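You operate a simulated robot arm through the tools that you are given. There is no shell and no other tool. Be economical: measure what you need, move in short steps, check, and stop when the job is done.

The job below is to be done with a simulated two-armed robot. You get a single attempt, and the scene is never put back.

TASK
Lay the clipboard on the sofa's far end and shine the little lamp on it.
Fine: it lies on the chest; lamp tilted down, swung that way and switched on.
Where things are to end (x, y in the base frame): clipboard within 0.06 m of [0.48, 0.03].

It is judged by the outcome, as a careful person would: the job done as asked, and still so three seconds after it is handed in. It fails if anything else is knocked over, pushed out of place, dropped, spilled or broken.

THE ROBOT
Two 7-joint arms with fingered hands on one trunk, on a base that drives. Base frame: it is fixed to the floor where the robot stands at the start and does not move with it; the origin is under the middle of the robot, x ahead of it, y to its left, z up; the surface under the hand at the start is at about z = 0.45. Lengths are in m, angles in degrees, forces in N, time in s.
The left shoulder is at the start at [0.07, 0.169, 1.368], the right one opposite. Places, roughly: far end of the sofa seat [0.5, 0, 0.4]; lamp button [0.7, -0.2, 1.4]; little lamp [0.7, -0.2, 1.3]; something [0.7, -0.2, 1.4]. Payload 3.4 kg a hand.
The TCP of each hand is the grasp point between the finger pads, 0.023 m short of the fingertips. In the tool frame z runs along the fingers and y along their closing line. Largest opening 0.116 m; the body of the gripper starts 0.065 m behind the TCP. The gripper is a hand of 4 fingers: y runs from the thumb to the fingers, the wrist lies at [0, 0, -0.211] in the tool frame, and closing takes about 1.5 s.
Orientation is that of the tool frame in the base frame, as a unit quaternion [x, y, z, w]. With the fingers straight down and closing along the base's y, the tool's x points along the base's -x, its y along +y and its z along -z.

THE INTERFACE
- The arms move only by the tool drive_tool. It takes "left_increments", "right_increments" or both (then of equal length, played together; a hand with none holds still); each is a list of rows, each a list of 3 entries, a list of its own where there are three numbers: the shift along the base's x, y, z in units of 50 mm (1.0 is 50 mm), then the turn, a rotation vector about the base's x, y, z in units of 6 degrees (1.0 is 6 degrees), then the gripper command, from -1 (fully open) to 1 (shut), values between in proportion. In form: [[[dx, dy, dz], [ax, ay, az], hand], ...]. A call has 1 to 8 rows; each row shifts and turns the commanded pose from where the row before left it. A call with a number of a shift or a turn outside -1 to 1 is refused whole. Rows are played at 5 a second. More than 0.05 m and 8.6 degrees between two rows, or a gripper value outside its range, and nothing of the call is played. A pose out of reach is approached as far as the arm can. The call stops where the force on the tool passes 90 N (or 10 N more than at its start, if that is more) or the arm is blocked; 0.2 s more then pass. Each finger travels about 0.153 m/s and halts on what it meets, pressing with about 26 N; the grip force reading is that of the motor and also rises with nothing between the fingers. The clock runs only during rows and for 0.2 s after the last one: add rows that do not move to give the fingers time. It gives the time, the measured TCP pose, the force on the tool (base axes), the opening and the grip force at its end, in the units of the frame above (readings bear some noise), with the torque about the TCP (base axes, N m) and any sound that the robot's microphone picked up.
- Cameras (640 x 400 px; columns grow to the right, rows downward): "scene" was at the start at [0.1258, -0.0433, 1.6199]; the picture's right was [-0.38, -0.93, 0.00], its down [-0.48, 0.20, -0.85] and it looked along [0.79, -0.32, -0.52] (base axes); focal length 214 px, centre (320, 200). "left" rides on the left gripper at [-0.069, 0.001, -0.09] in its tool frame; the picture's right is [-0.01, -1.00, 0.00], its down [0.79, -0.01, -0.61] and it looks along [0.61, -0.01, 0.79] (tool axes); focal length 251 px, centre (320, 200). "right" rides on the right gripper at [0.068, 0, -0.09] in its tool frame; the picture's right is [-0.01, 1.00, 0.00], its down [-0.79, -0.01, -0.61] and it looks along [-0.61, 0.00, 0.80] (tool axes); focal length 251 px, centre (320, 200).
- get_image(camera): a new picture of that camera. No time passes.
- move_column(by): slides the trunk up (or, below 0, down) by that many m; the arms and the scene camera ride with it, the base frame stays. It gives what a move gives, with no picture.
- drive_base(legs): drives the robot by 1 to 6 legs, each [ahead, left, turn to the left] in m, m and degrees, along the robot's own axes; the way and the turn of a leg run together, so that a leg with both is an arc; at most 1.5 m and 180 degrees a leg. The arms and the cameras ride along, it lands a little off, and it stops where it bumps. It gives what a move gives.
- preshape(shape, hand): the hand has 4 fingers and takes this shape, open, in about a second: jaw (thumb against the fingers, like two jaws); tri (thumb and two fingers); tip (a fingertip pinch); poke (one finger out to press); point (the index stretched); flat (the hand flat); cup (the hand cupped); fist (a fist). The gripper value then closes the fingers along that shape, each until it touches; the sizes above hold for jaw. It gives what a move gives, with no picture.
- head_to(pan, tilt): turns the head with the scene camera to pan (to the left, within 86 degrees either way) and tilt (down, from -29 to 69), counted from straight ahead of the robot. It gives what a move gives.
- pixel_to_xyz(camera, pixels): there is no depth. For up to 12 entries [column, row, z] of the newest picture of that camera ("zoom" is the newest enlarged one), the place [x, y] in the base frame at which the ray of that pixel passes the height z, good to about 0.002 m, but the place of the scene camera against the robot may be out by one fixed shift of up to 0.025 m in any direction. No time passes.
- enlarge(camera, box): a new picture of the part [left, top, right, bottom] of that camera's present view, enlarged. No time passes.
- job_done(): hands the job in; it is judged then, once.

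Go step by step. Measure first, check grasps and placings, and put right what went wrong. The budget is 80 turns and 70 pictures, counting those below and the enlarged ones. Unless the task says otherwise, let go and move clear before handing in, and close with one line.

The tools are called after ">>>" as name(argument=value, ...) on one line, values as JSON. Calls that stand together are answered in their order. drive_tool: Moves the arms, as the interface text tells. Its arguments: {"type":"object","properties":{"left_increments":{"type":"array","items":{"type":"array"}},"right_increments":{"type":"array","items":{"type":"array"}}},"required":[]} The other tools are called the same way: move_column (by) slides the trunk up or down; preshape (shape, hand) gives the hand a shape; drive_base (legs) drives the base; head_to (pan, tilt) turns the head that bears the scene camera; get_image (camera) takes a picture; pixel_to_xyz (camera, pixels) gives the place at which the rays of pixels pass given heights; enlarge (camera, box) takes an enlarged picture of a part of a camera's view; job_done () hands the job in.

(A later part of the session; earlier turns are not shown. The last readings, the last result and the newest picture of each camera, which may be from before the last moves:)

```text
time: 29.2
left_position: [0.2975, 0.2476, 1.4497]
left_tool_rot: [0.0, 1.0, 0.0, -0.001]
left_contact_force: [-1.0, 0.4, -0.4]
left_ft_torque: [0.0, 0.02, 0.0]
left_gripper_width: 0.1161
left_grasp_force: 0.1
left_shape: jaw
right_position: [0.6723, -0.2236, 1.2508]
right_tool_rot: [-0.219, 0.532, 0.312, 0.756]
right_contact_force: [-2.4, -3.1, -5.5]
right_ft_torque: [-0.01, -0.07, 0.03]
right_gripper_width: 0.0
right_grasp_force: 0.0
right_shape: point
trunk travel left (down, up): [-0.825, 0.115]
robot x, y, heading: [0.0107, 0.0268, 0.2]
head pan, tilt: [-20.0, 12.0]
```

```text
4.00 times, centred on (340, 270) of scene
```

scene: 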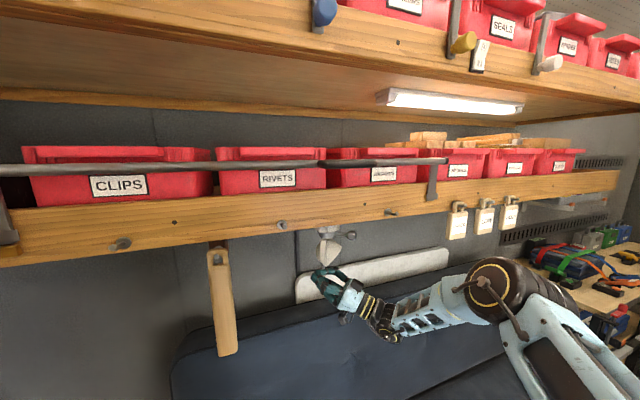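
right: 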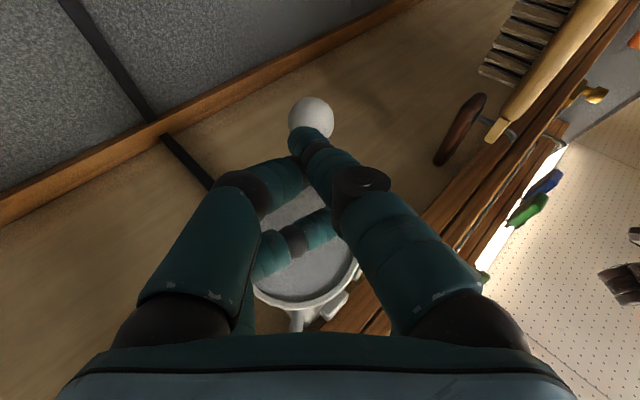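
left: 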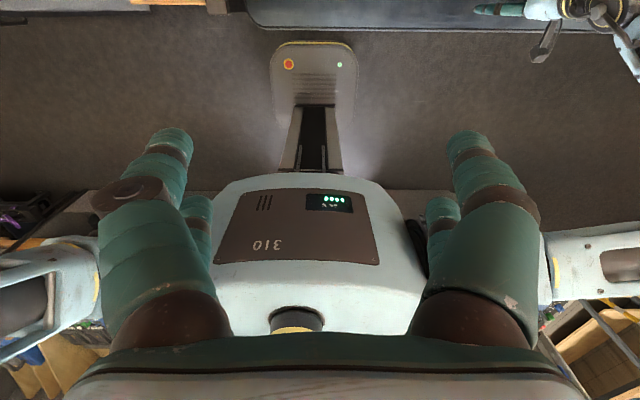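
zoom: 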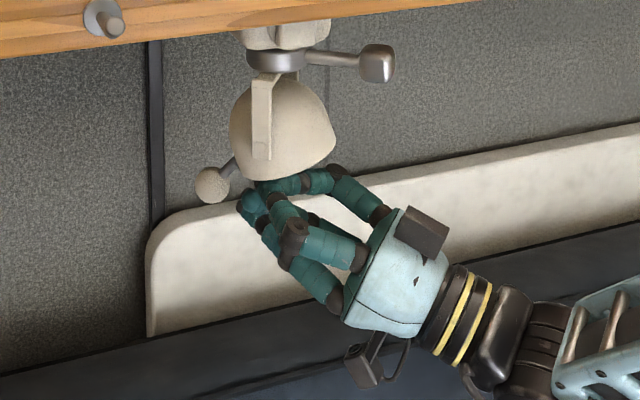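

The head now tilts about 62° down (rim line from (335,130) to (238,168), perspective-corrected). It needs about 70°, so one more 9 mm nudge, then back out.

>>> drive_tool(right_increments=[[[0.13, 0.14, 0.02], [0, 0, 0], 1], [[0, 0, 0], [0, 0, 0], 1]])

>>> drive_tool(right_increments=[[[-0.5, -0.5, -0.1], [0, 0, 0], 1], [[-0.6, -0.6, -0.1], [0, 0, 0], 1], [[-0.6, -0.6, 0], [0, 0, 0], 1]])

>>> get_image(camera="right")

>>> enlarge(camera="scene", box=[260, 220, 420, 320])

```text
time: 29.8
left_position: [0.3002, 0.2441, 1.4493]
left_tool_rot: [0.002, 1.0, 0.001, -0.001]
left_contact_force: [-0.2, 0.0, 0.8]
left_ft_torque: [0.0, 0.0, 0.02]
left_gripper_width: 0.116
left_grasp_force: 0.1
left_shape: jaw
right_position: [0.6787, -0.2175, 1.251]
right_tool_rot: [-0.218, 0.534, 0.313, 0.755]
right_contact_force: [0.4, -6.4, -18.4]
right_ft_torque: [-0.05, 0.03, -0.04]
right_gripper_width: 0.0
right_grasp_force: 0.0
right_shape: point
right hand out of reach, approached as far as the arm can: row 1
trunk travel left (down, up): [-0.825, 0.115]
robot x, y, heading: [0.012, 0.024, -0.2]
head pan, tilt: [-20.0, 12.0]
```

```text
time: 30.6
left_position: [0.295, 0.2455, 1.4512]
left_tool_rot: [0.0, 1.0, 0.0, 0.001]
left_contact_force: [-0.1, -1.1, -0.1]
left_ft_torque: [0.05, 0.0, -0.05]
left_gripper_width: 0.1157
left_grasp_force: 0.0
left_shape: jaw
right_position: [0.5907, -0.302, 1.245]
right_tool_rot: [-0.22, 0.531, 0.313, 0.757]
right_contact_force: [0.0, 0.1, 0.3]
right_ft_torque: [0.03, -0.03, -0.03]
right_gripper_width: 0.0
right_grasp_force: 0.1
right_shape: point
trunk travel left (down, up): [-0.825, 0.115]
robot x, y, heading: [0.0123, 0.0268, 0.2]
head pan, tilt: [-20.0, 12.0]
```

```text
35 pictures are left
```

right: 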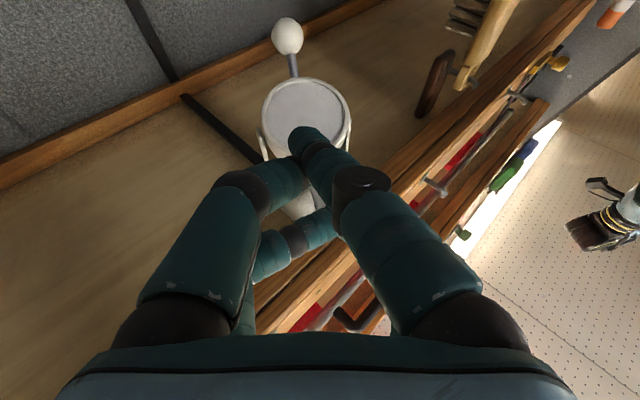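

```text
4.00 times, centred on (340, 270) of scene
```

zoom: 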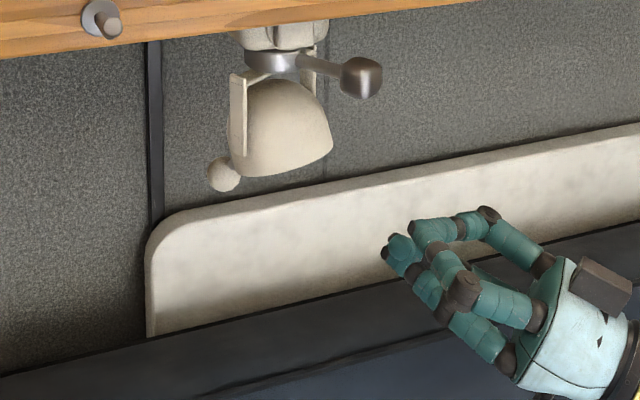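

Backing out caught the head and swung it a bit the right way; the tilt looks right. Now I'll raise the finger to lever height on the far-right side of the lever cube.

>>> drive_tool(right_increments=[[[0, -0.9, 0], [0, 0, 0], 1], [[0, 0, 0.9], [0, 0, 0], 1], [[0, 0, 0.9], [0, 0, 0], 1], [[0.1, 0, 0.5], [0, 0, 0], 1]])

>>> get_image(camera="right")

>>> enlarge(camera="scene", box=[280, 200, 440, 300])

```text
time: 31.6
left_position: [0.2971, 0.2485, 1.45]
left_tool_rot: [0.0, 1.0, -0.001, 0.0]
left_contact_force: [-0.2, -0.1, 0.5]
left_ft_torque: [-0.02, 0.02, 0.0]
left_gripper_width: 0.116
left_grasp_force: 0.0
left_shape: jaw
right_position: [0.5982, -0.3449, 1.3593]
right_tool_rot: [-0.219, 0.532, 0.312, 0.756]
right_contact_force: [0.0, -0.2, 0.0]
right_ft_torque: [0.02, 0.0, -0.02]
right_gripper_width: 0.0
right_grasp_force: 0.0
right_shape: point
trunk travel left (down, up): [-0.825, 0.115]
robot x, y, heading: [0.0118, 0.0237, -0.0]
head pan, tilt: [-20.0, 12.0]
```

```text
33 pictures are left
```

right: 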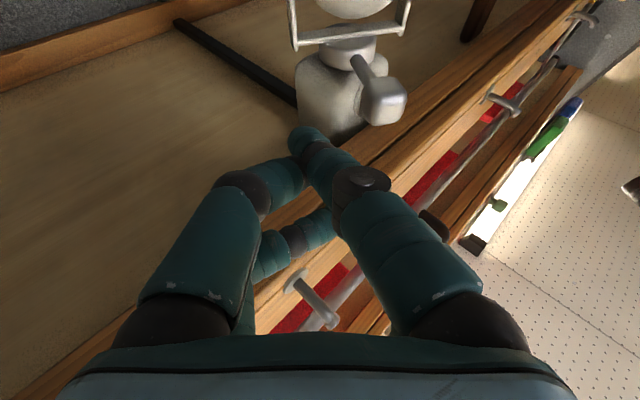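

```text
4.00 times, centred on (360, 250) of scene
```

zoom: 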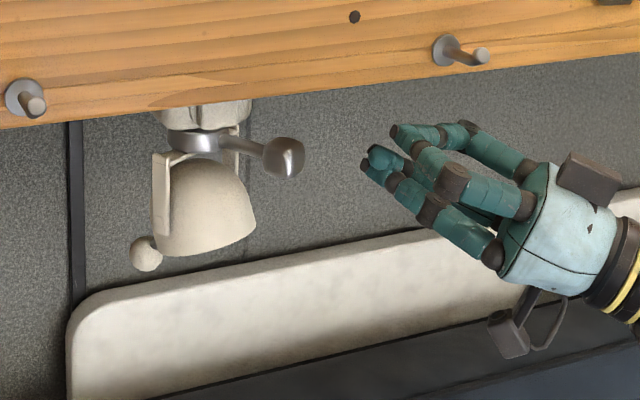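

The cube is at about (0.621,-0.27,1.36), with the fingertip at (0.633,-0.33). I'll push it around the arc, first half.

>>> drive_tool(right_increments=[[[0.05, 0.38, 0.08], [0, 0, 0], 1], [[0, 0.38, 0], [0, 0, 0], 1], [[-0.2, 0.23, 0], [0, 0, 0], 1], [[-0.2, 0.22, 0], [0, 0, 0], 1], [[-0.1, 0.24, 0], [0, 0, 0], 1], [[-0.08, 0.24, 0], [0, 0, 0], 1]])

>>> get_image(camera="right")

>>> enlarge(camera="scene", box=[260, 200, 420, 300])

```text
time: 33.0
left_position: [0.2963, 0.2475, 1.4507]
left_tool_rot: [-0.001, 1.0, -0.001, 0.001]
left_contact_force: [-0.8, 0.7, 0.7]
left_ft_torque: [0.0, -0.04, 0.01]
left_gripper_width: 0.116
left_grasp_force: 0.1
left_shape: jaw
right_position: [0.5696, -0.262, 1.3643]
right_tool_rot: [-0.22, 0.53, 0.313, 0.757]
right_contact_force: [0.6, -0.1, -0.8]
right_ft_torque: [0.01, -0.04, 0.03]
right_gripper_width: 0.0001
right_grasp_force: 0.1
right_shape: point
trunk travel left (down, up): [-0.825, 0.115]
robot x, y, heading: [0.0113, 0.0278, 0.1]
head pan, tilt: [-20.0, 12.0]
```

```text
31 pictures are left
```

right: 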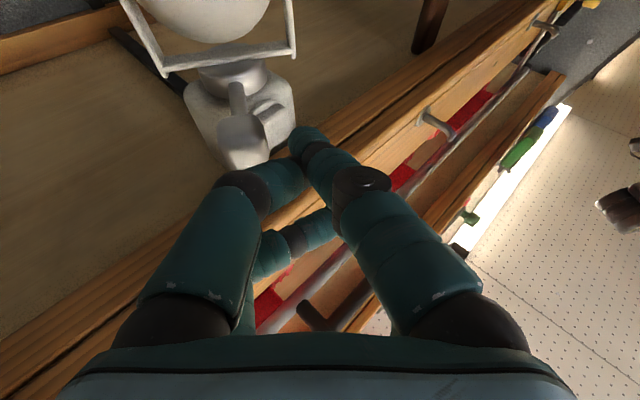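

```text
4.00 times, centred on (340, 250) of scene
```

zoom: 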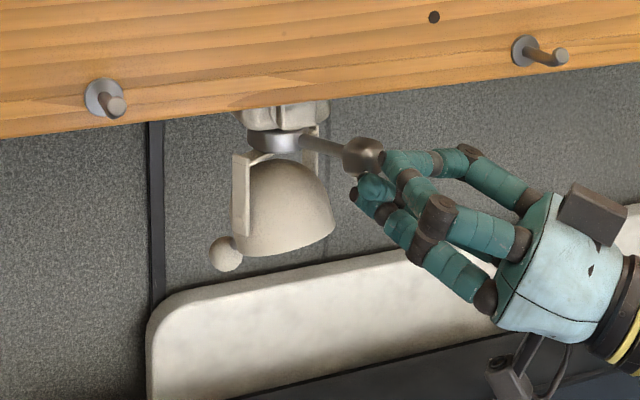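

The lever didn't move: two hand views put the cube at (0.622,-0.267,1.361), and the index tip is really about 0.02 lower and shorter than I assumed, so it passed beneath. I'll back out, go 1 cm higher and further in, and push again.

>>> drive_tool(right_increments=[[[0, -0.8, 0], [0, 0, 0], 1], [[0, -0.76, 0], [0, 0, 0], 1], [[0.55, 0, 0.12], [0, 0, 0], 1], [[0.55, 0, 0.1], [0, 0, 0], 1], [[-0.05, 0.41, 0], [0, 0, 0], 1], [[-0.08, 0.41, 0], [0, 0, 0], 1], [[-0.2, 0.22, 0], [0, 0, 0], 1], [[-0.2, 0.22, 0], [0, 0, 0], 1]])

>>> get_image(camera="right")

>>> enlarge(camera="scene", box=[260, 200, 420, 300])

```text
time: 34.8
left_position: [0.2945, 0.2471, 1.4504]
left_tool_rot: [0.0, 1.0, 0.0, 0.001]
left_contact_force: [0.4, 0.0, -0.3]
left_ft_torque: [-0.02, -0.04, -0.04]
left_gripper_width: 0.1158
left_grasp_force: 0.0
left_shape: jaw
right_position: [0.5998, -0.2756, 1.376]
right_tool_rot: [-0.22, 0.531, 0.312, 0.757]
right_contact_force: [0.7, -0.2, -0.5]
right_ft_torque: [-0.01, 0.0, -0.03]
right_gripper_width: 0.0001
right_grasp_force: 0.1
right_shape: point
trunk travel left (down, up): [-0.825, 0.115]
robot x, y, heading: [0.0118, 0.028, -0.1]
head pan, tilt: [-20.0, 12.0]
```

```text
29 pictures are left
```

right: 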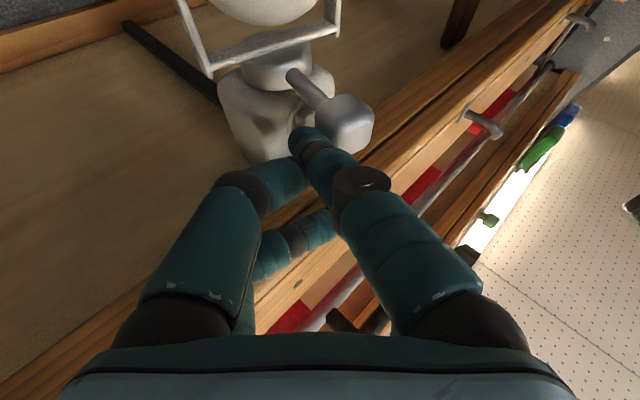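

```text
4.00 times, centred on (340, 250) of scene
```

zoom: 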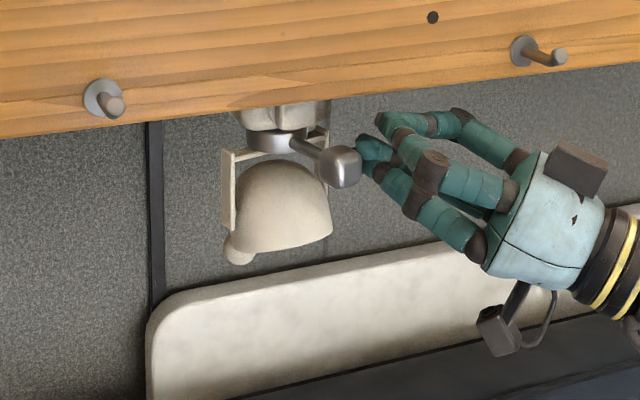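

The lever is moving now: the cube is at about (0.615,-0.244), azimuth ≈ -169°. I'll continue along the arc.

>>> drive_tool(right_increments=[[[-0.12, 0.23, 0], [0, 0, 0], 1], [[-0.1, 0.24, 0], [0, 0, 0], 1], [[0, 0.25, 0], [0, 0, 0], 1], [[0, 0.25, 0], [0, 0, 0], 1]])

>>> get_image(camera="right")

>>> enlarge(camera="scene", box=[260, 200, 420, 300])

```text
time: 35.8
left_position: [0.2969, 0.248, 1.4505]
left_tool_rot: [-0.001, 1.0, -0.001, 0.0]
left_contact_force: [0.2, -0.6, -0.1]
left_ft_torque: [-0.01, 0.0, 0.01]
left_gripper_width: 0.1159
left_grasp_force: 0.0
left_shape: jaw
right_position: [0.5883, -0.2279, 1.3761]
right_tool_rot: [-0.22, 0.53, 0.313, 0.757]
right_contact_force: [0.2, -1.0, 0.2]
right_ft_torque: [-0.03, 0.04, 0.0]
right_gripper_width: 0.0
right_grasp_force: 0.2
right_shape: point
trunk travel left (down, up): [-0.825, 0.115]
robot x, y, heading: [0.0109, 0.027, 0.2]
head pan, tilt: [-20.0, 12.0]
```

```text
27 pictures are left
```

right: 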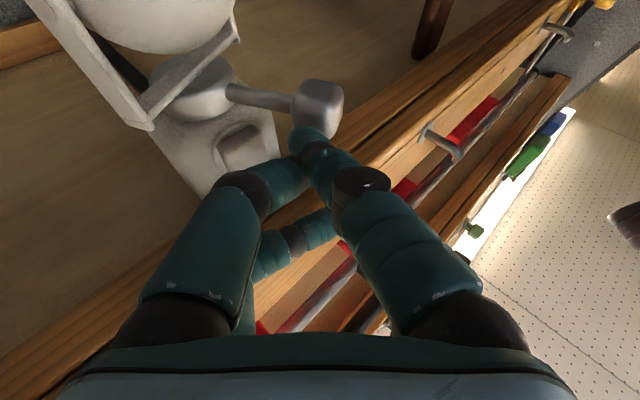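

```text
4.00 times, centred on (340, 250) of scene
```

zoom: 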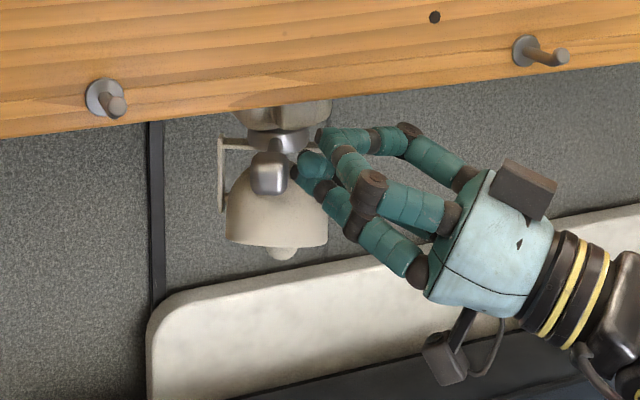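

Lever azimuth is now about 153° (cube ≈ (0.619,-0.198)); I need about 127°. I'll push a further 0.03 m, curving forward.

>>> drive_tool(right_increments=[[[0.06, 0.2, 0], [0, 0, 0], 1], [[0.1, 0.2, 0], [0, 0, 0], 1], [[0.12, 0.2, 0], [0, 0, 0], 1]])

>>> get_image(camera="right")

```text
time: 36.6
left_position: [0.297, 0.2489, 1.4514]
left_tool_rot: [0.001, 1.0, -0.001, 0.0]
left_contact_force: [0.1, 0.5, -0.6]
left_ft_torque: [0.02, 0.03, -0.01]
left_gripper_width: 0.1159
left_grasp_force: 0.2
left_shape: jaw
right_position: [0.6018, -0.1974, 1.375]
right_tool_rot: [-0.22, 0.532, 0.312, 0.756]
right_contact_force: [0.2, 0.5, -0.3]
right_ft_torque: [0.0, -0.02, 0.03]
right_gripper_width: 0.0
right_grasp_force: 0.0
right_shape: point
trunk travel left (down, up): [-0.825, 0.115]
robot x, y, heading: [0.011, 0.0263, 0.0]
head pan, tilt: [-20.0, 12.0]
```

```text
25 pictures are left
```

right: 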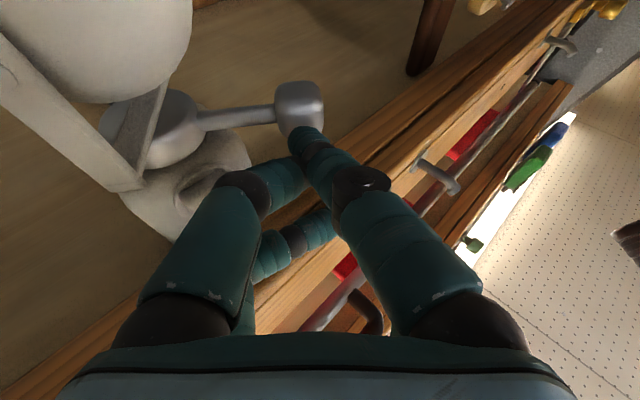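

The lever cube is at about (0.641,-0.174), azimuth 126°, which is the aim direction. I'll back away and reorient the hand (straight ahead, pitched about 55° up) to press the button at about (0.648,-0.228,1.385).

>>> drive_tool(right_increments=[[[-0.5, -0.5, 0], [0, 0, 0], 1], [[-0.7, -0.3, -0.5], [0, 0, 0], 1], [[0, 0.1, -0.3], [0, 0, -1], 1], [[0, 0, 0], [0, 0, -1], 1], [[0, 0, 0], [0, 0, -1], 1], [[0, 0, 0], [0, 0, -1], 1], [[0, 0, 0], [0, 0, -1], 1], [[0, 0, 0], [0, 0, -1], 1]])

>>> drive_tool(right_increments=[[[0, 0, 0], [0, 0, -1], 1], [[0, 0, 0], [0, 0, -0.5], 1], [[0, 0, 0], [0, -1, 0], 1], [[0, 0, 0], [0, -1, 0], 1], [[0, 0, 0], [0, -1, 0], 1], [[0, 0, 0], [0, -1, 0], 1], [[0, 0, 0], [0, -1, 0], 1], [[0, 0, 0], [0, -0.9, 0], 1]])

>>> get_image(camera="right")

>>> enlarge(camera="scene", box=[260, 200, 420, 300])

```text
time: 38.4
left_position: [0.2961, 0.2475, 1.451]
left_tool_rot: [0.001, 1.0, -0.001, 0.0]
left_contact_force: [0.5, -0.2, -0.2]
left_ft_torque: [0.0, 0.01, 0.04]
left_gripper_width: 0.116
left_grasp_force: 0.1
left_shape: jaw
right_position: [0.5403, -0.2329, 1.3353]
right_tool_rot: [-0.045, 0.574, 0.064, 0.815]
right_contact_force: [0.0, 0.5, -0.3]
right_ft_torque: [-0.04, 0.0, -0.02]
right_gripper_width: 0.0001
right_grasp_force: 0.0
right_shape: point
trunk travel left (down, up): [-0.825, 0.115]
robot x, y, heading: [0.0108, 0.0273, 0.3]
head pan, tilt: [-20.0, 12.0]
```

```text
time: 40.2
left_position: [0.2964, 0.2475, 1.451]
left_tool_rot: [0.001, 1.0, -0.001, 0.0]
left_contact_force: [0.1, 0.7, -0.1]
left_ft_torque: [0.01, -0.03, 0.01]
left_gripper_width: 0.1158
left_grasp_force: 0.1
left_shape: jaw
right_position: [0.542, -0.2316, 1.3355]
right_tool_rot: [0.0, 0.297, 0.0, 0.955]
right_contact_force: [-0.5, 0.4, -0.8]
right_ft_torque: [0.02, 0.0, 0.0]
right_gripper_width: 0.0
right_grasp_force: 0.0
right_shape: point
trunk travel left (down, up): [-0.825, 0.115]
robot x, y, heading: [0.0099, 0.0245, 0.1]
head pan, tilt: [-20.0, 12.0]
```

```text
24 pictures are left
```

right: 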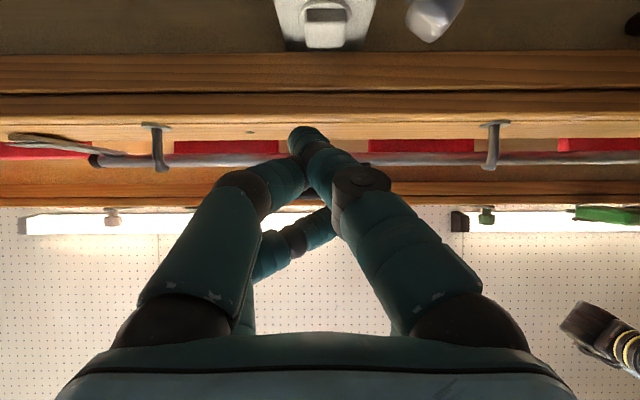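

```text
4.00 times, centred on (340, 250) of scene
```

zoom: 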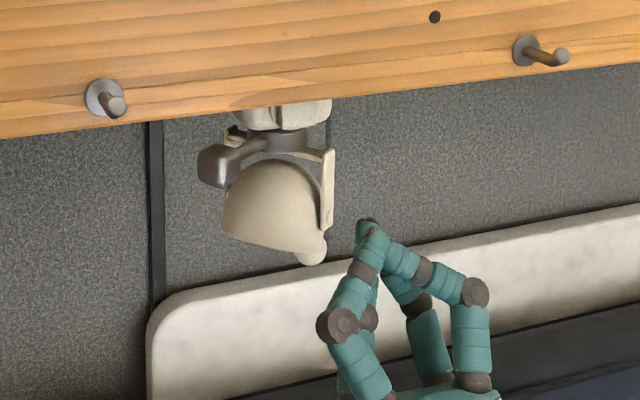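

Button at hand-camera (325,27) gives (0.647,-0.227,1.385), just behind the board (x 0.614–0.640, bottom ≈1.405). At 55° pitch my wrist camera would hit the lamp head, so I'll drop the pitch to 35° and pre-position below the board.

>>> drive_tool(right_increments=[[[0, 0.1, 0.2], [0, 1, 0], 1], [[0, 0.13, 0.3], [0, 1, 0], 1], [[0.2, 0, 0.3], [0, 1, 0], 1], [[0.3, 0, 0.22], [0, 0.4, 0], 1]])

>>> get_image(camera="right")

>>> enlarge(camera="scene", box=[260, 200, 420, 300])

```text
time: 41.2
left_position: [0.2973, 0.2475, 1.4503]
left_tool_rot: [0.002, 1.0, 0.0, 0.0]
left_contact_force: [-0.3, 0.6, 0.7]
left_ft_torque: [0.01, -0.01, 0.0]
left_gripper_width: 0.1158
left_grasp_force: 0.0
left_shape: jaw
right_position: [0.5683, -0.2178, 1.3889]
right_tool_rot: [0.0, 0.463, 0.0, 0.886]
right_contact_force: [0.6, -0.4, -0.3]
right_ft_torque: [-0.04, 0.03, -0.03]
right_gripper_width: 0.0002
right_grasp_force: 0.1
right_shape: point
trunk travel left (down, up): [-0.825, 0.115]
robot x, y, heading: [0.0092, 0.0282, 0.0]
head pan, tilt: [-20.0, 12.0]
```

```text
22 pictures are left
```

right: 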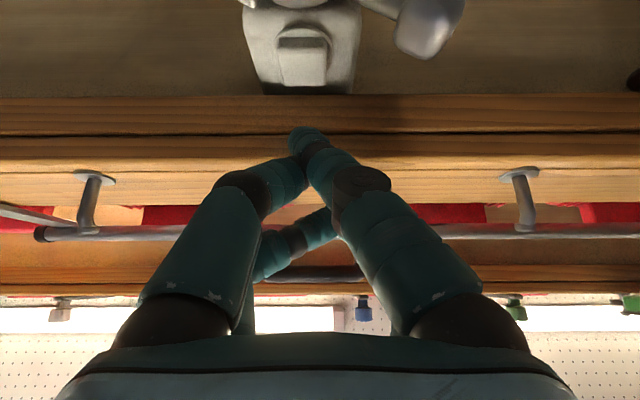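

```text
4.00 times, centred on (340, 250) of scene
```

zoom: 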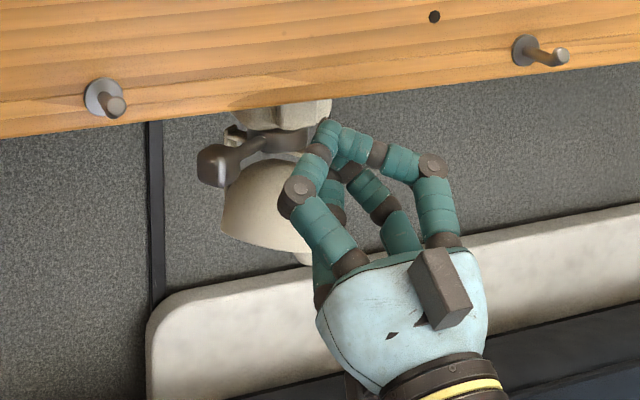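

The index tip is at about (0.593,-0.225,1.374) and lined up with the button (0.643,-0.226,1.385). I'll advance 0.035 m slowly.

>>> drive_tool(right_increments=[[[0.2, 0, 0], [0, 0, 0], 1], [[0.2, 0, 0], [0, 0, 0], 1], [[0.2, 0, 0], [0, 0, 0], 1], [[0.1, 0, 0], [0, 0, 0], 1]])

>>> get_image(camera="right")

```text
time: 42.2
left_position: [0.2918, 0.248, 1.4514]
left_tool_rot: [0.001, 1.0, -0.001, 0.002]
left_contact_force: [-0.1, 0.3, -0.6]
left_ft_torque: [-0.04, 0.02, 0.02]
left_gripper_width: 0.1158
left_grasp_force: 0.0
left_shape: jaw
right_position: [0.5967, -0.2203, 1.3867]
right_tool_rot: [0.0, 0.462, 0.0, 0.887]
right_contact_force: [-22.5, 3.1, -19.4]
right_ft_torque: [-0.25, -0.6, 0.19]
right_gripper_width: 0.0
right_grasp_force: 0.1
right_shape: point
trunk travel left (down, up): [-0.825, 0.115]
robot x, y, heading: [0.0132, 0.0279, -0.1]
head pan, tilt: [-20.0, 12.0]
```

```text
20 pictures are left
```

right: 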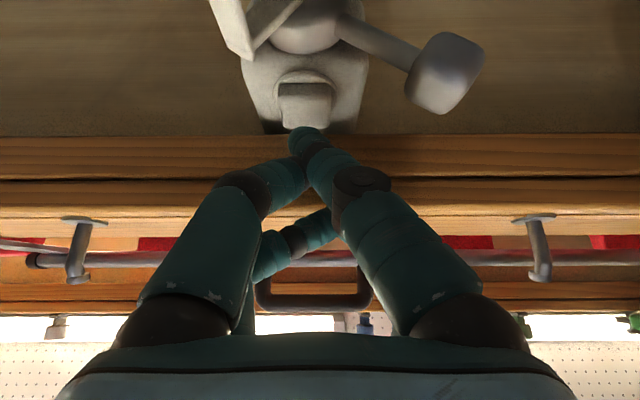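

The force (-22 N x, -19 N z) shows an upper finger is pressing on the board's lower edge. I'll back off, pitch up a further 13° so the bunch is lower behind the index, drop slightly, and retry.

>>> drive_tool(right_increments=[[[-0.6, 0, 0], [0, 0, 0], 1], [[0, 0, -0.1], [0, -1, 0], 1], [[0, 0, -0.09], [0, -1, 0], 1], [[0, 0, 0], [0, -0.2, 0], 1], [[0.2, 0, 0], [0, 0, 0], 1], [[0.2, 0, 0], [0, 0, 0], 1], [[0.2, 0, 0], [0, 0, 0], 1]])

>>> get_image(camera="right")

```text
time: 43.8
left_position: [0.2968, 0.2456, 1.4505]
left_tool_rot: [0.001, 1.0, 0.0, 0.0]
left_contact_force: [1.3, -1.2, 0.4]
left_ft_torque: [0.02, -0.01, -0.03]
left_gripper_width: 0.1158
left_grasp_force: 0.1
left_shape: jaw
right_position: [0.6018, -0.2232, 1.3756]
right_tool_rot: [0.001, 0.359, 0.0, 0.933]
right_contact_force: [0.9, 0.2, -1.2]
right_ft_torque: [0.01, 0.01, -0.01]
right_gripper_width: 0.0002
right_grasp_force: 0.1
right_shape: point
trunk travel left (down, up): [-0.825, 0.115]
robot x, y, heading: [0.0146, 0.0286, -0.0]
head pan, tilt: [-20.0, 12.0]
```

```text
19 pictures are left
```

right: 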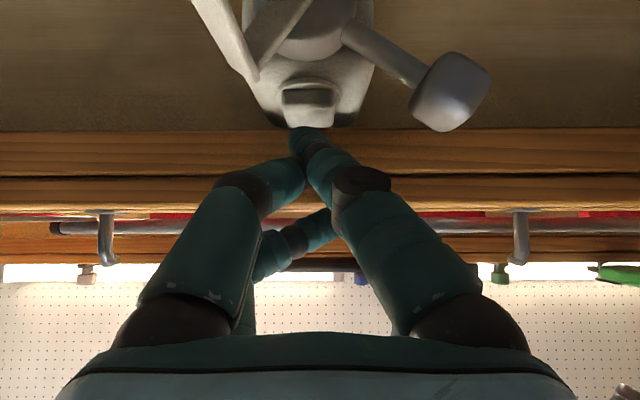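

No contact force now. I'll press on in 5 mm steps.

>>> drive_tool(right_increments=[[[0.1, 0, 0], [0, 0, 0], 1], [[0.1, 0, 0], [0, 0, 0], 1], [[0.08, 0, 0], [0, 0, 0], 1]])

```text
time: 44.6
left_position: [0.295, 0.2477, 1.4513]
left_tool_rot: [0.001, 1.0, 0.0, 0.002]
left_contact_force: [-0.8, -0.2, -0.7]
left_ft_torque: [-0.02, -0.02, 0.01]
left_gripper_width: 0.1158
left_grasp_force: 0.1
left_shape: jaw
right_position: [0.6139, -0.2214, 1.3765]
right_tool_rot: [-0.001, 0.357, 0.0, 0.934]
right_contact_force: [-2.5, -0.4, -0.8]
right_ft_torque: [-0.02, -0.04, -0.02]
right_gripper_width: 0.0001
right_grasp_force: 0.2
right_shape: point
trunk travel left (down, up): [-0.825, 0.115]
robot x, y, heading: [0.0108, 0.0271, -0.1]
head pan, tilt: [-20.0, 12.0]
heard: click
```

A click was heard, so the button was pressed. I'll retract straight back and look.

>>> drive_tool(right_increments=[[[-0.6, 0, 0], [0, 0, 0], 1], [[-0.8, 0, 0], [0, 0, 0], 1], [[-0.9, 0, 0], [0, 0, 0], 1], [[-0.5, -0.7, 0], [0, 0, 0], 1], [[0, -0.9, -0.4], [0, 0, 0], 1]])

>>> get_image(camera="scene")

>>> enlarge(camera="scene", box=[260, 200, 420, 300])

```text
time: 45.8
left_position: [0.2961, 0.2461, 1.4511]
left_tool_rot: [0.0, 1.0, 0.001, 0.0]
left_contact_force: [-0.1, -0.6, 0.5]
left_ft_torque: [0.0, 0.02, -0.02]
left_gripper_width: 0.1158
left_grasp_force: 0.0
left_shape: jaw
right_position: [0.4736, -0.3021, 1.3577]
right_tool_rot: [0.0, 0.357, 0.0, 0.934]
right_contact_force: [0.7, 0.4, -0.3]
right_ft_torque: [0.01, 0.04, 0.03]
right_gripper_width: 0.0001
right_grasp_force: 0.1
right_shape: point
trunk travel left (down, up): [-0.825, 0.115]
robot x, y, heading: [0.0129, 0.026, 0.0]
head pan, tilt: [-20.0, 12.0]
```

```text
18 pictures are left
```

scene: 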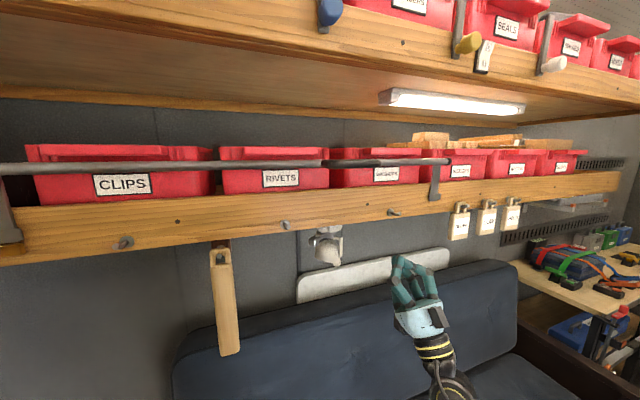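

```text
4.00 times, centred on (340, 250) of scene
```

zoom: 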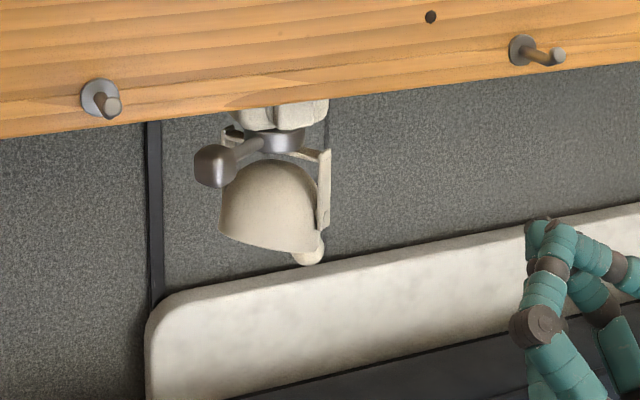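

The tilt and swing look right; I need to see whether light falls on the seat and to measure the clipboard. I'll look left and down.

>>> head_to(pan=15, tilt=55)

>>> get_image(camera="scene")

```text
time: 46.9
left_position: [0.2953, 0.2471, 1.4498]
left_tool_rot: [0.0, 1.0, -0.001, 0.0]
left_contact_force: [0.9, -0.6, 0.4]
left_ft_torque: [0.0, 0.0, -0.02]
left_gripper_width: 0.116
left_grasp_force: 0.1
left_shape: jaw
right_position: [0.4734, -0.301, 1.358]
right_tool_rot: [0.001, 0.358, -0.002, 0.934]
right_contact_force: [0.4, -0.2, -0.7]
right_ft_torque: [0.01, -0.01, 0.02]
right_gripper_width: 0.0001
right_grasp_force: 0.0
right_shape: point
trunk travel left (down, up): [-0.825, 0.115]
robot x, y, heading: [0.0111, 0.0305, -0.3]
head pan, tilt: [15.0, 55.0]
```

```text
16 pictures are left
```

scene: 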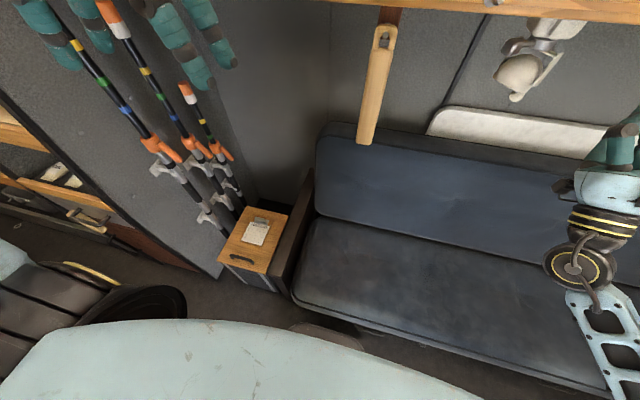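

The chest with the clipboard is at (256,232), and the seat is clear. I'll get clipboard and seat rays.

>>> pixel_to_xyz(camera="scene", pixels=[[256, 232, 0.5], [256, 232, 0.6], [260, 220, 0.5], [288, 213, 0.5], [255, 206, 0.5], [218, 260, 0.5], [266, 272, 0.5], [315, 217, 0.42], [293, 297, 0.42], [345, 240, 0.42]])

>>> enlarge(camera="scene", box=[190, 180, 350, 280])

```text
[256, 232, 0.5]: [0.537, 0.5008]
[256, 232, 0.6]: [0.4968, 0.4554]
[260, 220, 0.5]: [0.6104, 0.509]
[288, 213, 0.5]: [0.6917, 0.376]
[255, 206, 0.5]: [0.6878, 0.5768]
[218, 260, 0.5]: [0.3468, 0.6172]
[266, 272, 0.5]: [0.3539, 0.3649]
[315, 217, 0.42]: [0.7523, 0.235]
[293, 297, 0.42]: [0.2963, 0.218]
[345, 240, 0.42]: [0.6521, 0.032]
```

```text
4.00 times, centred on (270, 230) of scene
```

zoom: 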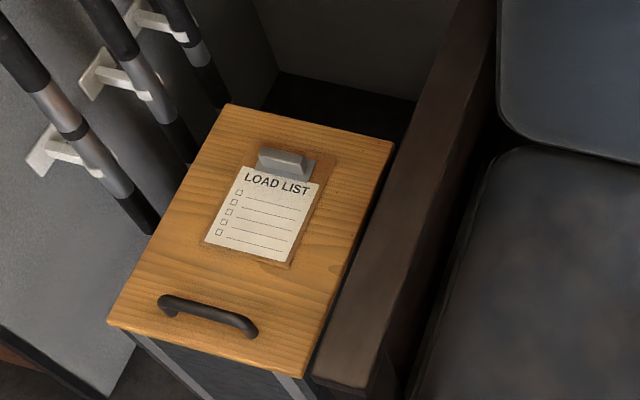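

I'll measure the clipboard's corners and clip from the zoom.

>>> pixel_to_xyz(camera="zoom", pixels=[[247, 152, 0.52], [337, 158, 0.52], [290, 267, 0.52], [203, 241, 0.52], [257, 168, 0.52], [310, 178, 0.52], [263, 150, 0.54], [305, 157, 0.54], [227, 104, 0.52], [394, 142, 0.52], [108, 325, 0.52], [302, 377, 0.52]])

```text
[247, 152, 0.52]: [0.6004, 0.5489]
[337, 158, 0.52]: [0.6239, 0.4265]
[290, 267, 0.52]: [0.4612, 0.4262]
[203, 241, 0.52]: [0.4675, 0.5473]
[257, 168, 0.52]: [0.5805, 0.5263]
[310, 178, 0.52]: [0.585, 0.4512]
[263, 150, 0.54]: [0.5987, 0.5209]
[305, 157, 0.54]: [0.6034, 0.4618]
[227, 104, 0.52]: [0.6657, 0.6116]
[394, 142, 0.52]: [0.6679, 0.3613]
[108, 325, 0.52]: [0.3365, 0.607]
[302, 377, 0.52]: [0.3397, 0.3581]
```

Corrected estimate: clipboard centre about (0.56,0.48), clip at about (0.615,0.485), chest top z≈0.5. I'll pull the right hand back, lower the trunk, and bring the left hand toward the chest.

>>> drive_tool(right_increments=[[[-0.7, -0.5, 0], [0, 0, 0], 1], [[-0.5, -0.5, 0], [0, 0, 0], 1]])

>>> move_column(by=-0.4)

>>> drive_tool(left_increments=[[[0.7, 0.6, 0], [0, 0, 0], -1], [[0.7, 0.6, 0], [0, 0, 0], -1], [[0.7, 0.6, 0], [0, 0, 0], -1], [[0.7, 0.6, 0], [0, 0, 0], -1], [[0.7, 0.6, 0], [0, 0, 0], -1], [[0, 0, -1], [0, 0, 0], -1], [[0, 0, -1], [0, 0, 0], -1], [[0, 0, -1], [0, 0, 0], -1]])

```text
time: 47.5
left_position: [0.2934, 0.2466, 1.4514]
left_tool_rot: [0.001, 1.0, 0.0, 0.001]
left_contact_force: [0.0, -0.4, 0.8]
left_ft_torque: [0.0, -0.01, 0.02]
left_gripper_width: 0.1159
left_grasp_force: 0.0
left_shape: jaw
right_position: [0.4112, -0.3487, 1.3575]
right_tool_rot: [0.001, 0.356, 0.0, 0.934]
right_contact_force: [0.6, 0.3, -0.3]
right_ft_torque: [-0.04, -0.01, 0.01]
right_gripper_width: 0.0001
right_grasp_force: 0.1
right_shape: point
trunk travel left (down, up): [-0.825, 0.115]
robot x, y, heading: [0.0156, 0.0269, 0.1]
head pan, tilt: [15.0, 55.0]
```

```text
time: 51.4
left_position: [0.296, 0.2476, 1.0499]
left_tool_rot: [0.0, 1.0, 0.0, 0.001]
left_contact_force: [-0.4, -0.3, -0.3]
left_ft_torque: [-0.01, -0.01, -0.02]
left_gripper_width: 0.116
left_grasp_force: 0.1
left_shape: jaw
right_position: [0.4142, -0.3489, 0.9569]
right_tool_rot: [0.0, 0.358, -0.001, 0.934]
right_contact_force: [-0.3, -0.2, 0.4]
right_ft_torque: [-0.01, -0.03, -0.01]
right_gripper_width: 0.0002
right_grasp_force: 0.0
right_shape: point
trunk travel left (down, up): [-0.425, 0.515]
robot x, y, heading: [0.0134, 0.0271, -0.1]
head pan, tilt: [15.0, 55.0]
```

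```text
time: 53.2
left_position: [0.4745, 0.3979, 0.897]
left_tool_rot: [0.0, 1.0, -0.001, 0.001]
left_contact_force: [0.6, 0.3, 0.7]
left_ft_torque: [-0.04, -0.02, 0.02]
left_gripper_width: 0.116
left_grasp_force: 0.1
left_shape: jaw
right_position: [0.4135, -0.3486, 0.9571]
right_tool_rot: [0.001, 0.357, -0.001, 0.934]
right_contact_force: [0.2, -0.5, -0.8]
right_ft_torque: [0.01, -0.02, 0.03]
right_gripper_width: 0.0
right_grasp_force: 0.0
right_shape: point
trunk travel left (down, up): [-0.425, 0.515]
robot x, y, heading: [0.014, 0.0307, -0.0]
head pan, tilt: [15.0, 55.0]
```

The left arm reaches well. I'll continue above the clip and yaw -90° so the fingers close along x onto the clip's wide faces.

>>> drive_tool(left_increments=[[[0.6, 0.4, 0], [0, 0, -1], -1], [[0.6, 0.4, 0], [0, 0, -1], -1], [[0.6, 0.4, -0.2], [0, 0, -1], -1], [[0.6, 0.4, -0.3], [0, 0, -1], -1], [[0.4, 0.2, -0.5], [0, 0, -1], -1], [[0, 0, -0.5], [0, 0, -1], -1], [[0, 0, -0.5], [0, 0, -1], -1], [[0, 0, -0.5], [0, 0, -1], -1]])

>>> drive_tool(left_increments=[[[0, 0, 0], [0, 0, -1], -1], [[0, 0, 0], [0, 0, -1], -1], [[0, 0, 0], [0, 0, -1], -1], [[0, 0, 0], [0, 0, -1], -1], [[0, 0, 0], [0, 0, -1], -1], [[0, 0, 0], [0, 0, -1], -1], [[0, 0, 0], [0, 0, -1], -1]])

>>> get_image(camera="left")

```text
time: 55.0
left_position: [0.61, 0.4888, 0.7725]
left_tool_rot: [0.408, 0.913, -0.002, 0.0]
left_contact_force: [-0.2, -0.4, -0.2]
left_ft_torque: [-0.03, 0.02, 0.02]
left_gripper_width: 0.1158
left_grasp_force: 0.1
left_shape: jaw
left hand out of reach, approached as far as the arm can: row 5, 6, 7, 8
right_position: [0.414, -0.3486, 0.9585]
right_tool_rot: [0.0, 0.359, -0.001, 0.933]
right_contact_force: [-0.1, -0.4, -0.3]
right_ft_torque: [0.02, 0.02, 0.02]
right_gripper_width: 0.0001
right_grasp_force: 0.0
right_shape: point
trunk travel left (down, up): [-0.425, 0.515]
robot x, y, heading: [0.0121, 0.0274, -0.0]
head pan, tilt: [15.0, 55.0]
```

```text
time: 56.6
left_position: [0.601, 0.4894, 0.7741]
left_tool_rot: [0.608, 0.794, 0.001, 0.002]
left_contact_force: [-0.6, -0.2, -0.1]
left_ft_torque: [-0.04, 0.0, 0.01]
left_gripper_width: 0.1157
left_grasp_force: 0.0
left_shape: jaw
left hand out of reach, approached as far as the arm can: row 5, 6, 7
right_position: [0.4135, -0.3497, 0.9567]
right_tool_rot: [0.001, 0.357, -0.001, 0.934]
right_contact_force: [0.0, -0.2, 0.4]
right_ft_torque: [0.0, -0.02, 0.03]
right_gripper_width: 0.0
right_grasp_force: 0.1
right_shape: point
trunk travel left (down, up): [-0.425, 0.515]
robot x, y, heading: [0.0123, 0.0295, 0.0]
head pan, tilt: [15.0, 55.0]
```

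```text
14 pictures are left
```

left: 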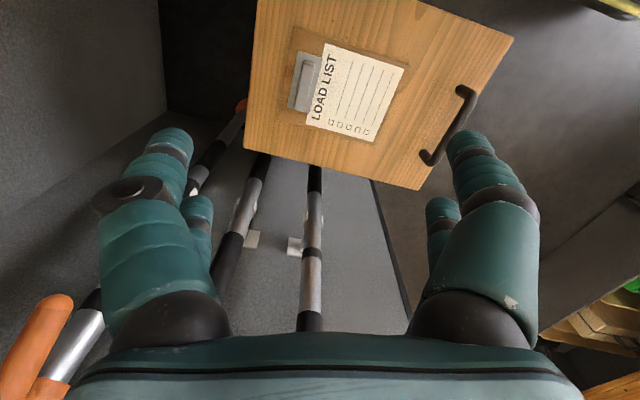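

Comparing chest size in both cameras puts the chest top at z≈0.46, the clipboard centre near (0.563,0.51), and the clip near (0.622,0.508). Yaw is limited to about -75° here, so I'll pull the hand right a bit, shift the base 0.15 m left, and lower the trunk.

>>> drive_tool(left_increments=[[[-0.2, -0.8, 0], [0, 0, 0], -1], [[-0.2, -0.8, 0], [0, 0, 0], -1], [[-0.2, -0.8, 0], [0, 0, 0], -1], [[-0.2, -0.6, 0], [0, 0, 0], -1]])

>>> drive_base(legs=[[0, 0.15, 0]])

>>> move_column(by=-0.2)

>>> drive_tool(left_increments=[[[0.3, 0, 0], [0, 0, -0.5], -1], [[0.3, 0, 0], [0, 0, -0.7], -1], [[0.2, 0, 0], [0, 0, -0.7], -1], [[0, 0, 0], [0, 0, -0.6], -1]])

>>> get_image(camera="left")

```text
time: 57.6
left_position: [0.5593, 0.3369, 0.7737]
left_tool_rot: [0.608, 0.794, 0.003, 0.0]
left_contact_force: [0.1, 0.6, -0.3]
left_ft_torque: [0.0, -0.04, -0.01]
left_gripper_width: 0.1158
left_grasp_force: 0.0
left_shape: jaw
right_position: [0.4135, -0.3493, 0.9561]
right_tool_rot: [0.001, 0.358, -0.001, 0.934]
right_contact_force: [0.9, 0.7, 0.6]
right_ft_torque: [-0.01, -0.03, 0.02]
right_gripper_width: 0.0
right_grasp_force: 0.1
right_shape: point
trunk travel left (down, up): [-0.425, 0.515]
robot x, y, heading: [0.0137, 0.0254, -0.1]
head pan, tilt: [15.0, 55.0]
```

```text
time: 59.0
left_position: [0.5596, 0.492, 0.7748]
left_tool_rot: [0.607, 0.795, 0.002, 0.002]
left_contact_force: [0.4, 0.9, -0.6]
left_ft_torque: [-0.01, -0.02, 0.03]
left_gripper_width: 0.1159
left_grasp_force: 0.0
left_shape: jaw
right_position: [0.4152, -0.1953, 0.9582]
right_tool_rot: [0.0, 0.357, 0.0, 0.934]
right_contact_force: [-0.2, 0.6, 0.6]
right_ft_torque: [0.06, 0.02, -0.01]
right_gripper_width: 0.0001
right_grasp_force: 0.1
right_shape: point
trunk travel left (down, up): [-0.425, 0.515]
robot x, y, heading: [0.0131, 0.1821, 0.1]
head pan, tilt: [15.0, 55.0]
```

```text
time: 61.1
left_position: [0.5596, 0.4913, 0.5729]
left_tool_rot: [0.606, 0.795, 0.002, 0.001]
left_contact_force: [0.1, 0.3, 0.4]
left_ft_torque: [0.02, -0.01, 0.01]
left_gripper_width: 0.1161
left_grasp_force: 0.1
left_shape: jaw
right_position: [0.4136, -0.1962, 0.7568]
right_tool_rot: [0.0, 0.358, 0.0, 0.934]
right_contact_force: [-0.6, 0.4, 0.2]
right_ft_torque: [-0.01, 0.02, 0.03]
right_gripper_width: 0.0001
right_grasp_force: 0.0
right_shape: point
trunk travel left (down, up): [-0.225, 0.715]
robot x, y, heading: [0.0114, 0.1808, 0.0]
head pan, tilt: [15.0, 55.0]
```

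```text
time: 62.1
left_position: [0.5999, 0.4917, 0.574]
left_tool_rot: [0.706, 0.709, 0.002, 0.002]
left_contact_force: [-0.5, -0.7, -0.4]
left_ft_torque: [0.02, 0.01, 0.0]
left_gripper_width: 0.1158
left_grasp_force: 0.1
left_shape: jaw
right_position: [0.414, -0.1963, 0.7558]
right_tool_rot: [-0.001, 0.357, 0.001, 0.934]
right_contact_force: [-0.4, 0.2, 0.3]
right_ft_torque: [-0.03, 0.01, 0.01]
right_gripper_width: 0.0001
right_grasp_force: 0.0
right_shape: point
trunk travel left (down, up): [-0.225, 0.715]
robot x, y, heading: [0.0116, 0.1785, 0.2]
head pan, tilt: [15.0, 55.0]
```

```text
13 pictures are left
```

left: 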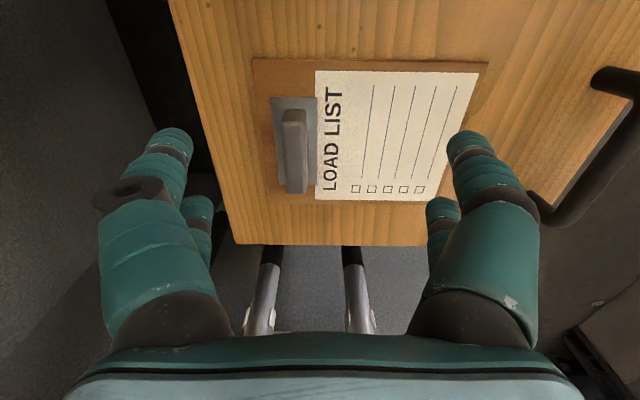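

Yaw is exactly -90°. The clip block is at hand pixels (283–307, 108–193), i.e. centre about (0.619,0.5135), 7 cm along y. I'll align and descend to z=0.505.

>>> drive_tool(left_increments=[[[0.38, 0.43, 0], [0, 0, 0], -1], [[0, 0, -0.5], [0, 0, 0], -1], [[0, 0, -0.5], [0, 0, 0], -1], [[0, 0, -0.38], [0, 0, 0], -1]])

>>> get_image(camera="left")

```text
time: 63.1
left_position: [0.6171, 0.5102, 0.5036]
left_tool_rot: [0.705, 0.709, 0.002, 0.001]
left_contact_force: [0.3, -0.5, 0.5]
left_ft_torque: [-0.01, -0.02, -0.01]
left_gripper_width: 0.1159
left_grasp_force: 0.1
left_shape: jaw
right_position: [0.4141, -0.196, 0.7566]
right_tool_rot: [0.0, 0.358, 0.001, 0.934]
right_contact_force: [-0.5, 0.8, 0.1]
right_ft_torque: [0.03, 0.01, -0.02]
right_gripper_width: 0.0001
right_grasp_force: 0.0
right_shape: point
trunk travel left (down, up): [-0.225, 0.715]
robot x, y, heading: [0.0099, 0.1817, 0.2]
head pan, tilt: [15.0, 55.0]
```

```text
12 pictures are left
```

left: 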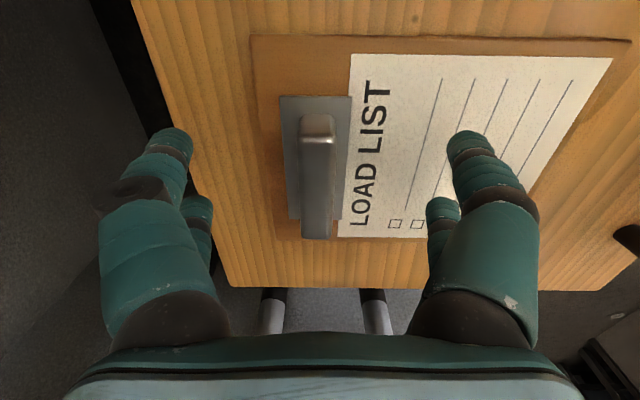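

The clip block is centred between the fingers (col 317). The board is at about z=0.47 and the block top about 0.493, so I'll go 6 mm lower and close.

>>> drive_tool(left_increments=[[[0, 0, -0.12], [0, 0, 0], -1], [[0, 0, 0], [0, 0, 0], 1], [[0, 0, 0], [0, 0, 0], 1], [[0, 0, 0], [0, 0, 0], 1], [[0, 0, 0], [0, 0, 0], 1], [[0, 0, 0], [0, 0, 0], 1], [[0, 0, 0], [0, 0, 0], 1], [[0, 0, 0], [0, 0, 0], 1]])

>>> drive_tool(left_increments=[[[0, 0, 0], [0, 0, 0], 1], [[0, 0, 0.3], [0, 0, 0], 1], [[0, 0, 0.5], [0, 0, 0], 1], [[0, 0, 0.5], [0, 0, 0], 1]])

>>> get_image(camera="left")

```text
time: 64.9
left_position: [0.6177, 0.5123, 0.4976]
left_tool_rot: [0.704, 0.71, 0.001, 0.003]
left_contact_force: [0.2, -0.2, 0.2]
left_ft_torque: [-0.01, 0.0, 0.01]
left_gripper_width: 0.0123
left_grasp_force: 25.5
left_shape: jaw
right_position: [0.4147, -0.1966, 0.7578]
right_tool_rot: [0.0, 0.357, 0.001, 0.934]
right_contact_force: [-0.3, -0.1, 0.4]
right_ft_torque: [-0.02, -0.03, -0.03]
right_gripper_width: 0.0001
right_grasp_force: 0.0
right_shape: point
trunk travel left (down, up): [-0.225, 0.715]
robot x, y, heading: [0.0151, 0.1835, 0.3]
head pan, tilt: [15.0, 55.0]
```

```text
time: 65.9
left_position: [0.6197, 0.5141, 0.5627]
left_tool_rot: [0.705, 0.709, 0.002, 0.002]
left_contact_force: [-0.4, -0.1, -0.8]
left_ft_torque: [0.05, -0.03, 0.02]
left_gripper_width: 0.0121
left_grasp_force: 25.9
left_shape: jaw
right_position: [0.4132, -0.1961, 0.758]
right_tool_rot: [-0.001, 0.358, 0.002, 0.934]
right_contact_force: [0.7, 0.8, 0.3]
right_ft_torque: [-0.01, -0.03, -0.01]
right_gripper_width: 0.0
right_grasp_force: 0.0
right_shape: point
trunk travel left (down, up): [-0.225, 0.715]
robot x, y, heading: [0.0109, 0.1823, 0.4]
head pan, tilt: [15.0, 55.0]
```

```text
11 pictures are left
```

left: 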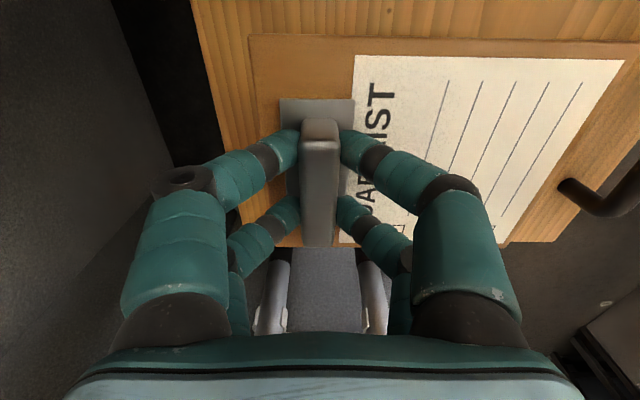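

The clipboard is held (width 12 mm, 26 N) and lifted; its centre is about 0.049 m toward -x of the TCP. I'll raise the trunk to clear the armrest, then drive the base 0.2 m right.

>>> move_column(by=0.2)

>>> drive_base(legs=[[0, -0.2, 0]])

>>> drive_tool(left_increments=[[[-0.3, -0.7, 0], [0, 0, 0], 1], [[-0.3, -0.7, 0], [0, 0, 0], 1], [[-0.3, -0.7, 0], [0, 0, 0], 1], [[-0.3, -0.7, 0], [0, 0, 0], 1], [[-0.3, -0.7, 0], [0, 0, 0], 1], [[-0.2, -0.7, 0], [0, 0, 0], 1], [[0, -0.7, 0], [0, 0, 0], 1]])

```text
time: 68.1
left_position: [0.6183, 0.515, 0.7626]
left_tool_rot: [0.705, 0.709, 0.002, 0.001]
left_contact_force: [0.2, -0.4, -1.0]
left_ft_torque: [-0.01, -0.03, 0.0]
left_gripper_width: 0.0123
left_grasp_force: 26.0
left_shape: jaw
right_position: [0.4146, -0.1963, 0.9564]
right_tool_rot: [0.0, 0.357, 0.001, 0.934]
right_contact_force: [0.7, -0.4, 0.5]
right_ft_torque: [0.02, -0.01, -0.02]
right_gripper_width: 0.0001
right_grasp_force: 0.0
right_shape: point
trunk travel left (down, up): [-0.425, 0.515]
robot x, y, heading: [0.0122, 0.1832, -0.2]
head pan, tilt: [15.0, 55.0]
```

```text
time: 69.7
left_position: [0.6177, 0.3183, 0.7636]
left_tool_rot: [0.704, 0.71, 0.002, 0.002]
left_contact_force: [0.4, -0.3, -0.3]
left_ft_torque: [0.0, -0.05, 0.0]
left_gripper_width: 0.0122
left_grasp_force: 25.8
left_shape: jaw
right_position: [0.4151, -0.3931, 0.9573]
right_tool_rot: [0.0, 0.357, 0.002, 0.934]
right_contact_force: [-0.1, 0.0, 0.0]
right_ft_torque: [-0.04, 0.0, 0.0]
right_gripper_width: 0.0
right_grasp_force: 0.0
right_shape: point
trunk travel left (down, up): [-0.425, 0.515]
robot x, y, heading: [0.0129, -0.0138, 0.1]
head pan, tilt: [15.0, 55.0]
```

```text
time: 71.3
left_position: [0.5346, 0.0696, 0.7626]
left_tool_rot: [0.705, 0.709, 0.003, 0.002]
left_contact_force: [-1.4, 0.4, -1.5]
left_ft_torque: [-0.03, -0.06, 0.02]
left_gripper_width: 0.012
left_grasp_force: 26.1
left_shape: jaw
right_position: [0.4151, -0.3919, 0.9577]
right_tool_rot: [-0.001, 0.358, 0.002, 0.934]
right_contact_force: [0.5, -0.4, -0.5]
right_ft_torque: [0.0, 0.02, -0.01]
right_gripper_width: 0.0001
right_grasp_force: 0.0
right_shape: point
trunk travel left (down, up): [-0.425, 0.515]
robot x, y, heading: [0.0125, -0.0136, 0.2]
head pan, tilt: [15.0, 55.0]
```

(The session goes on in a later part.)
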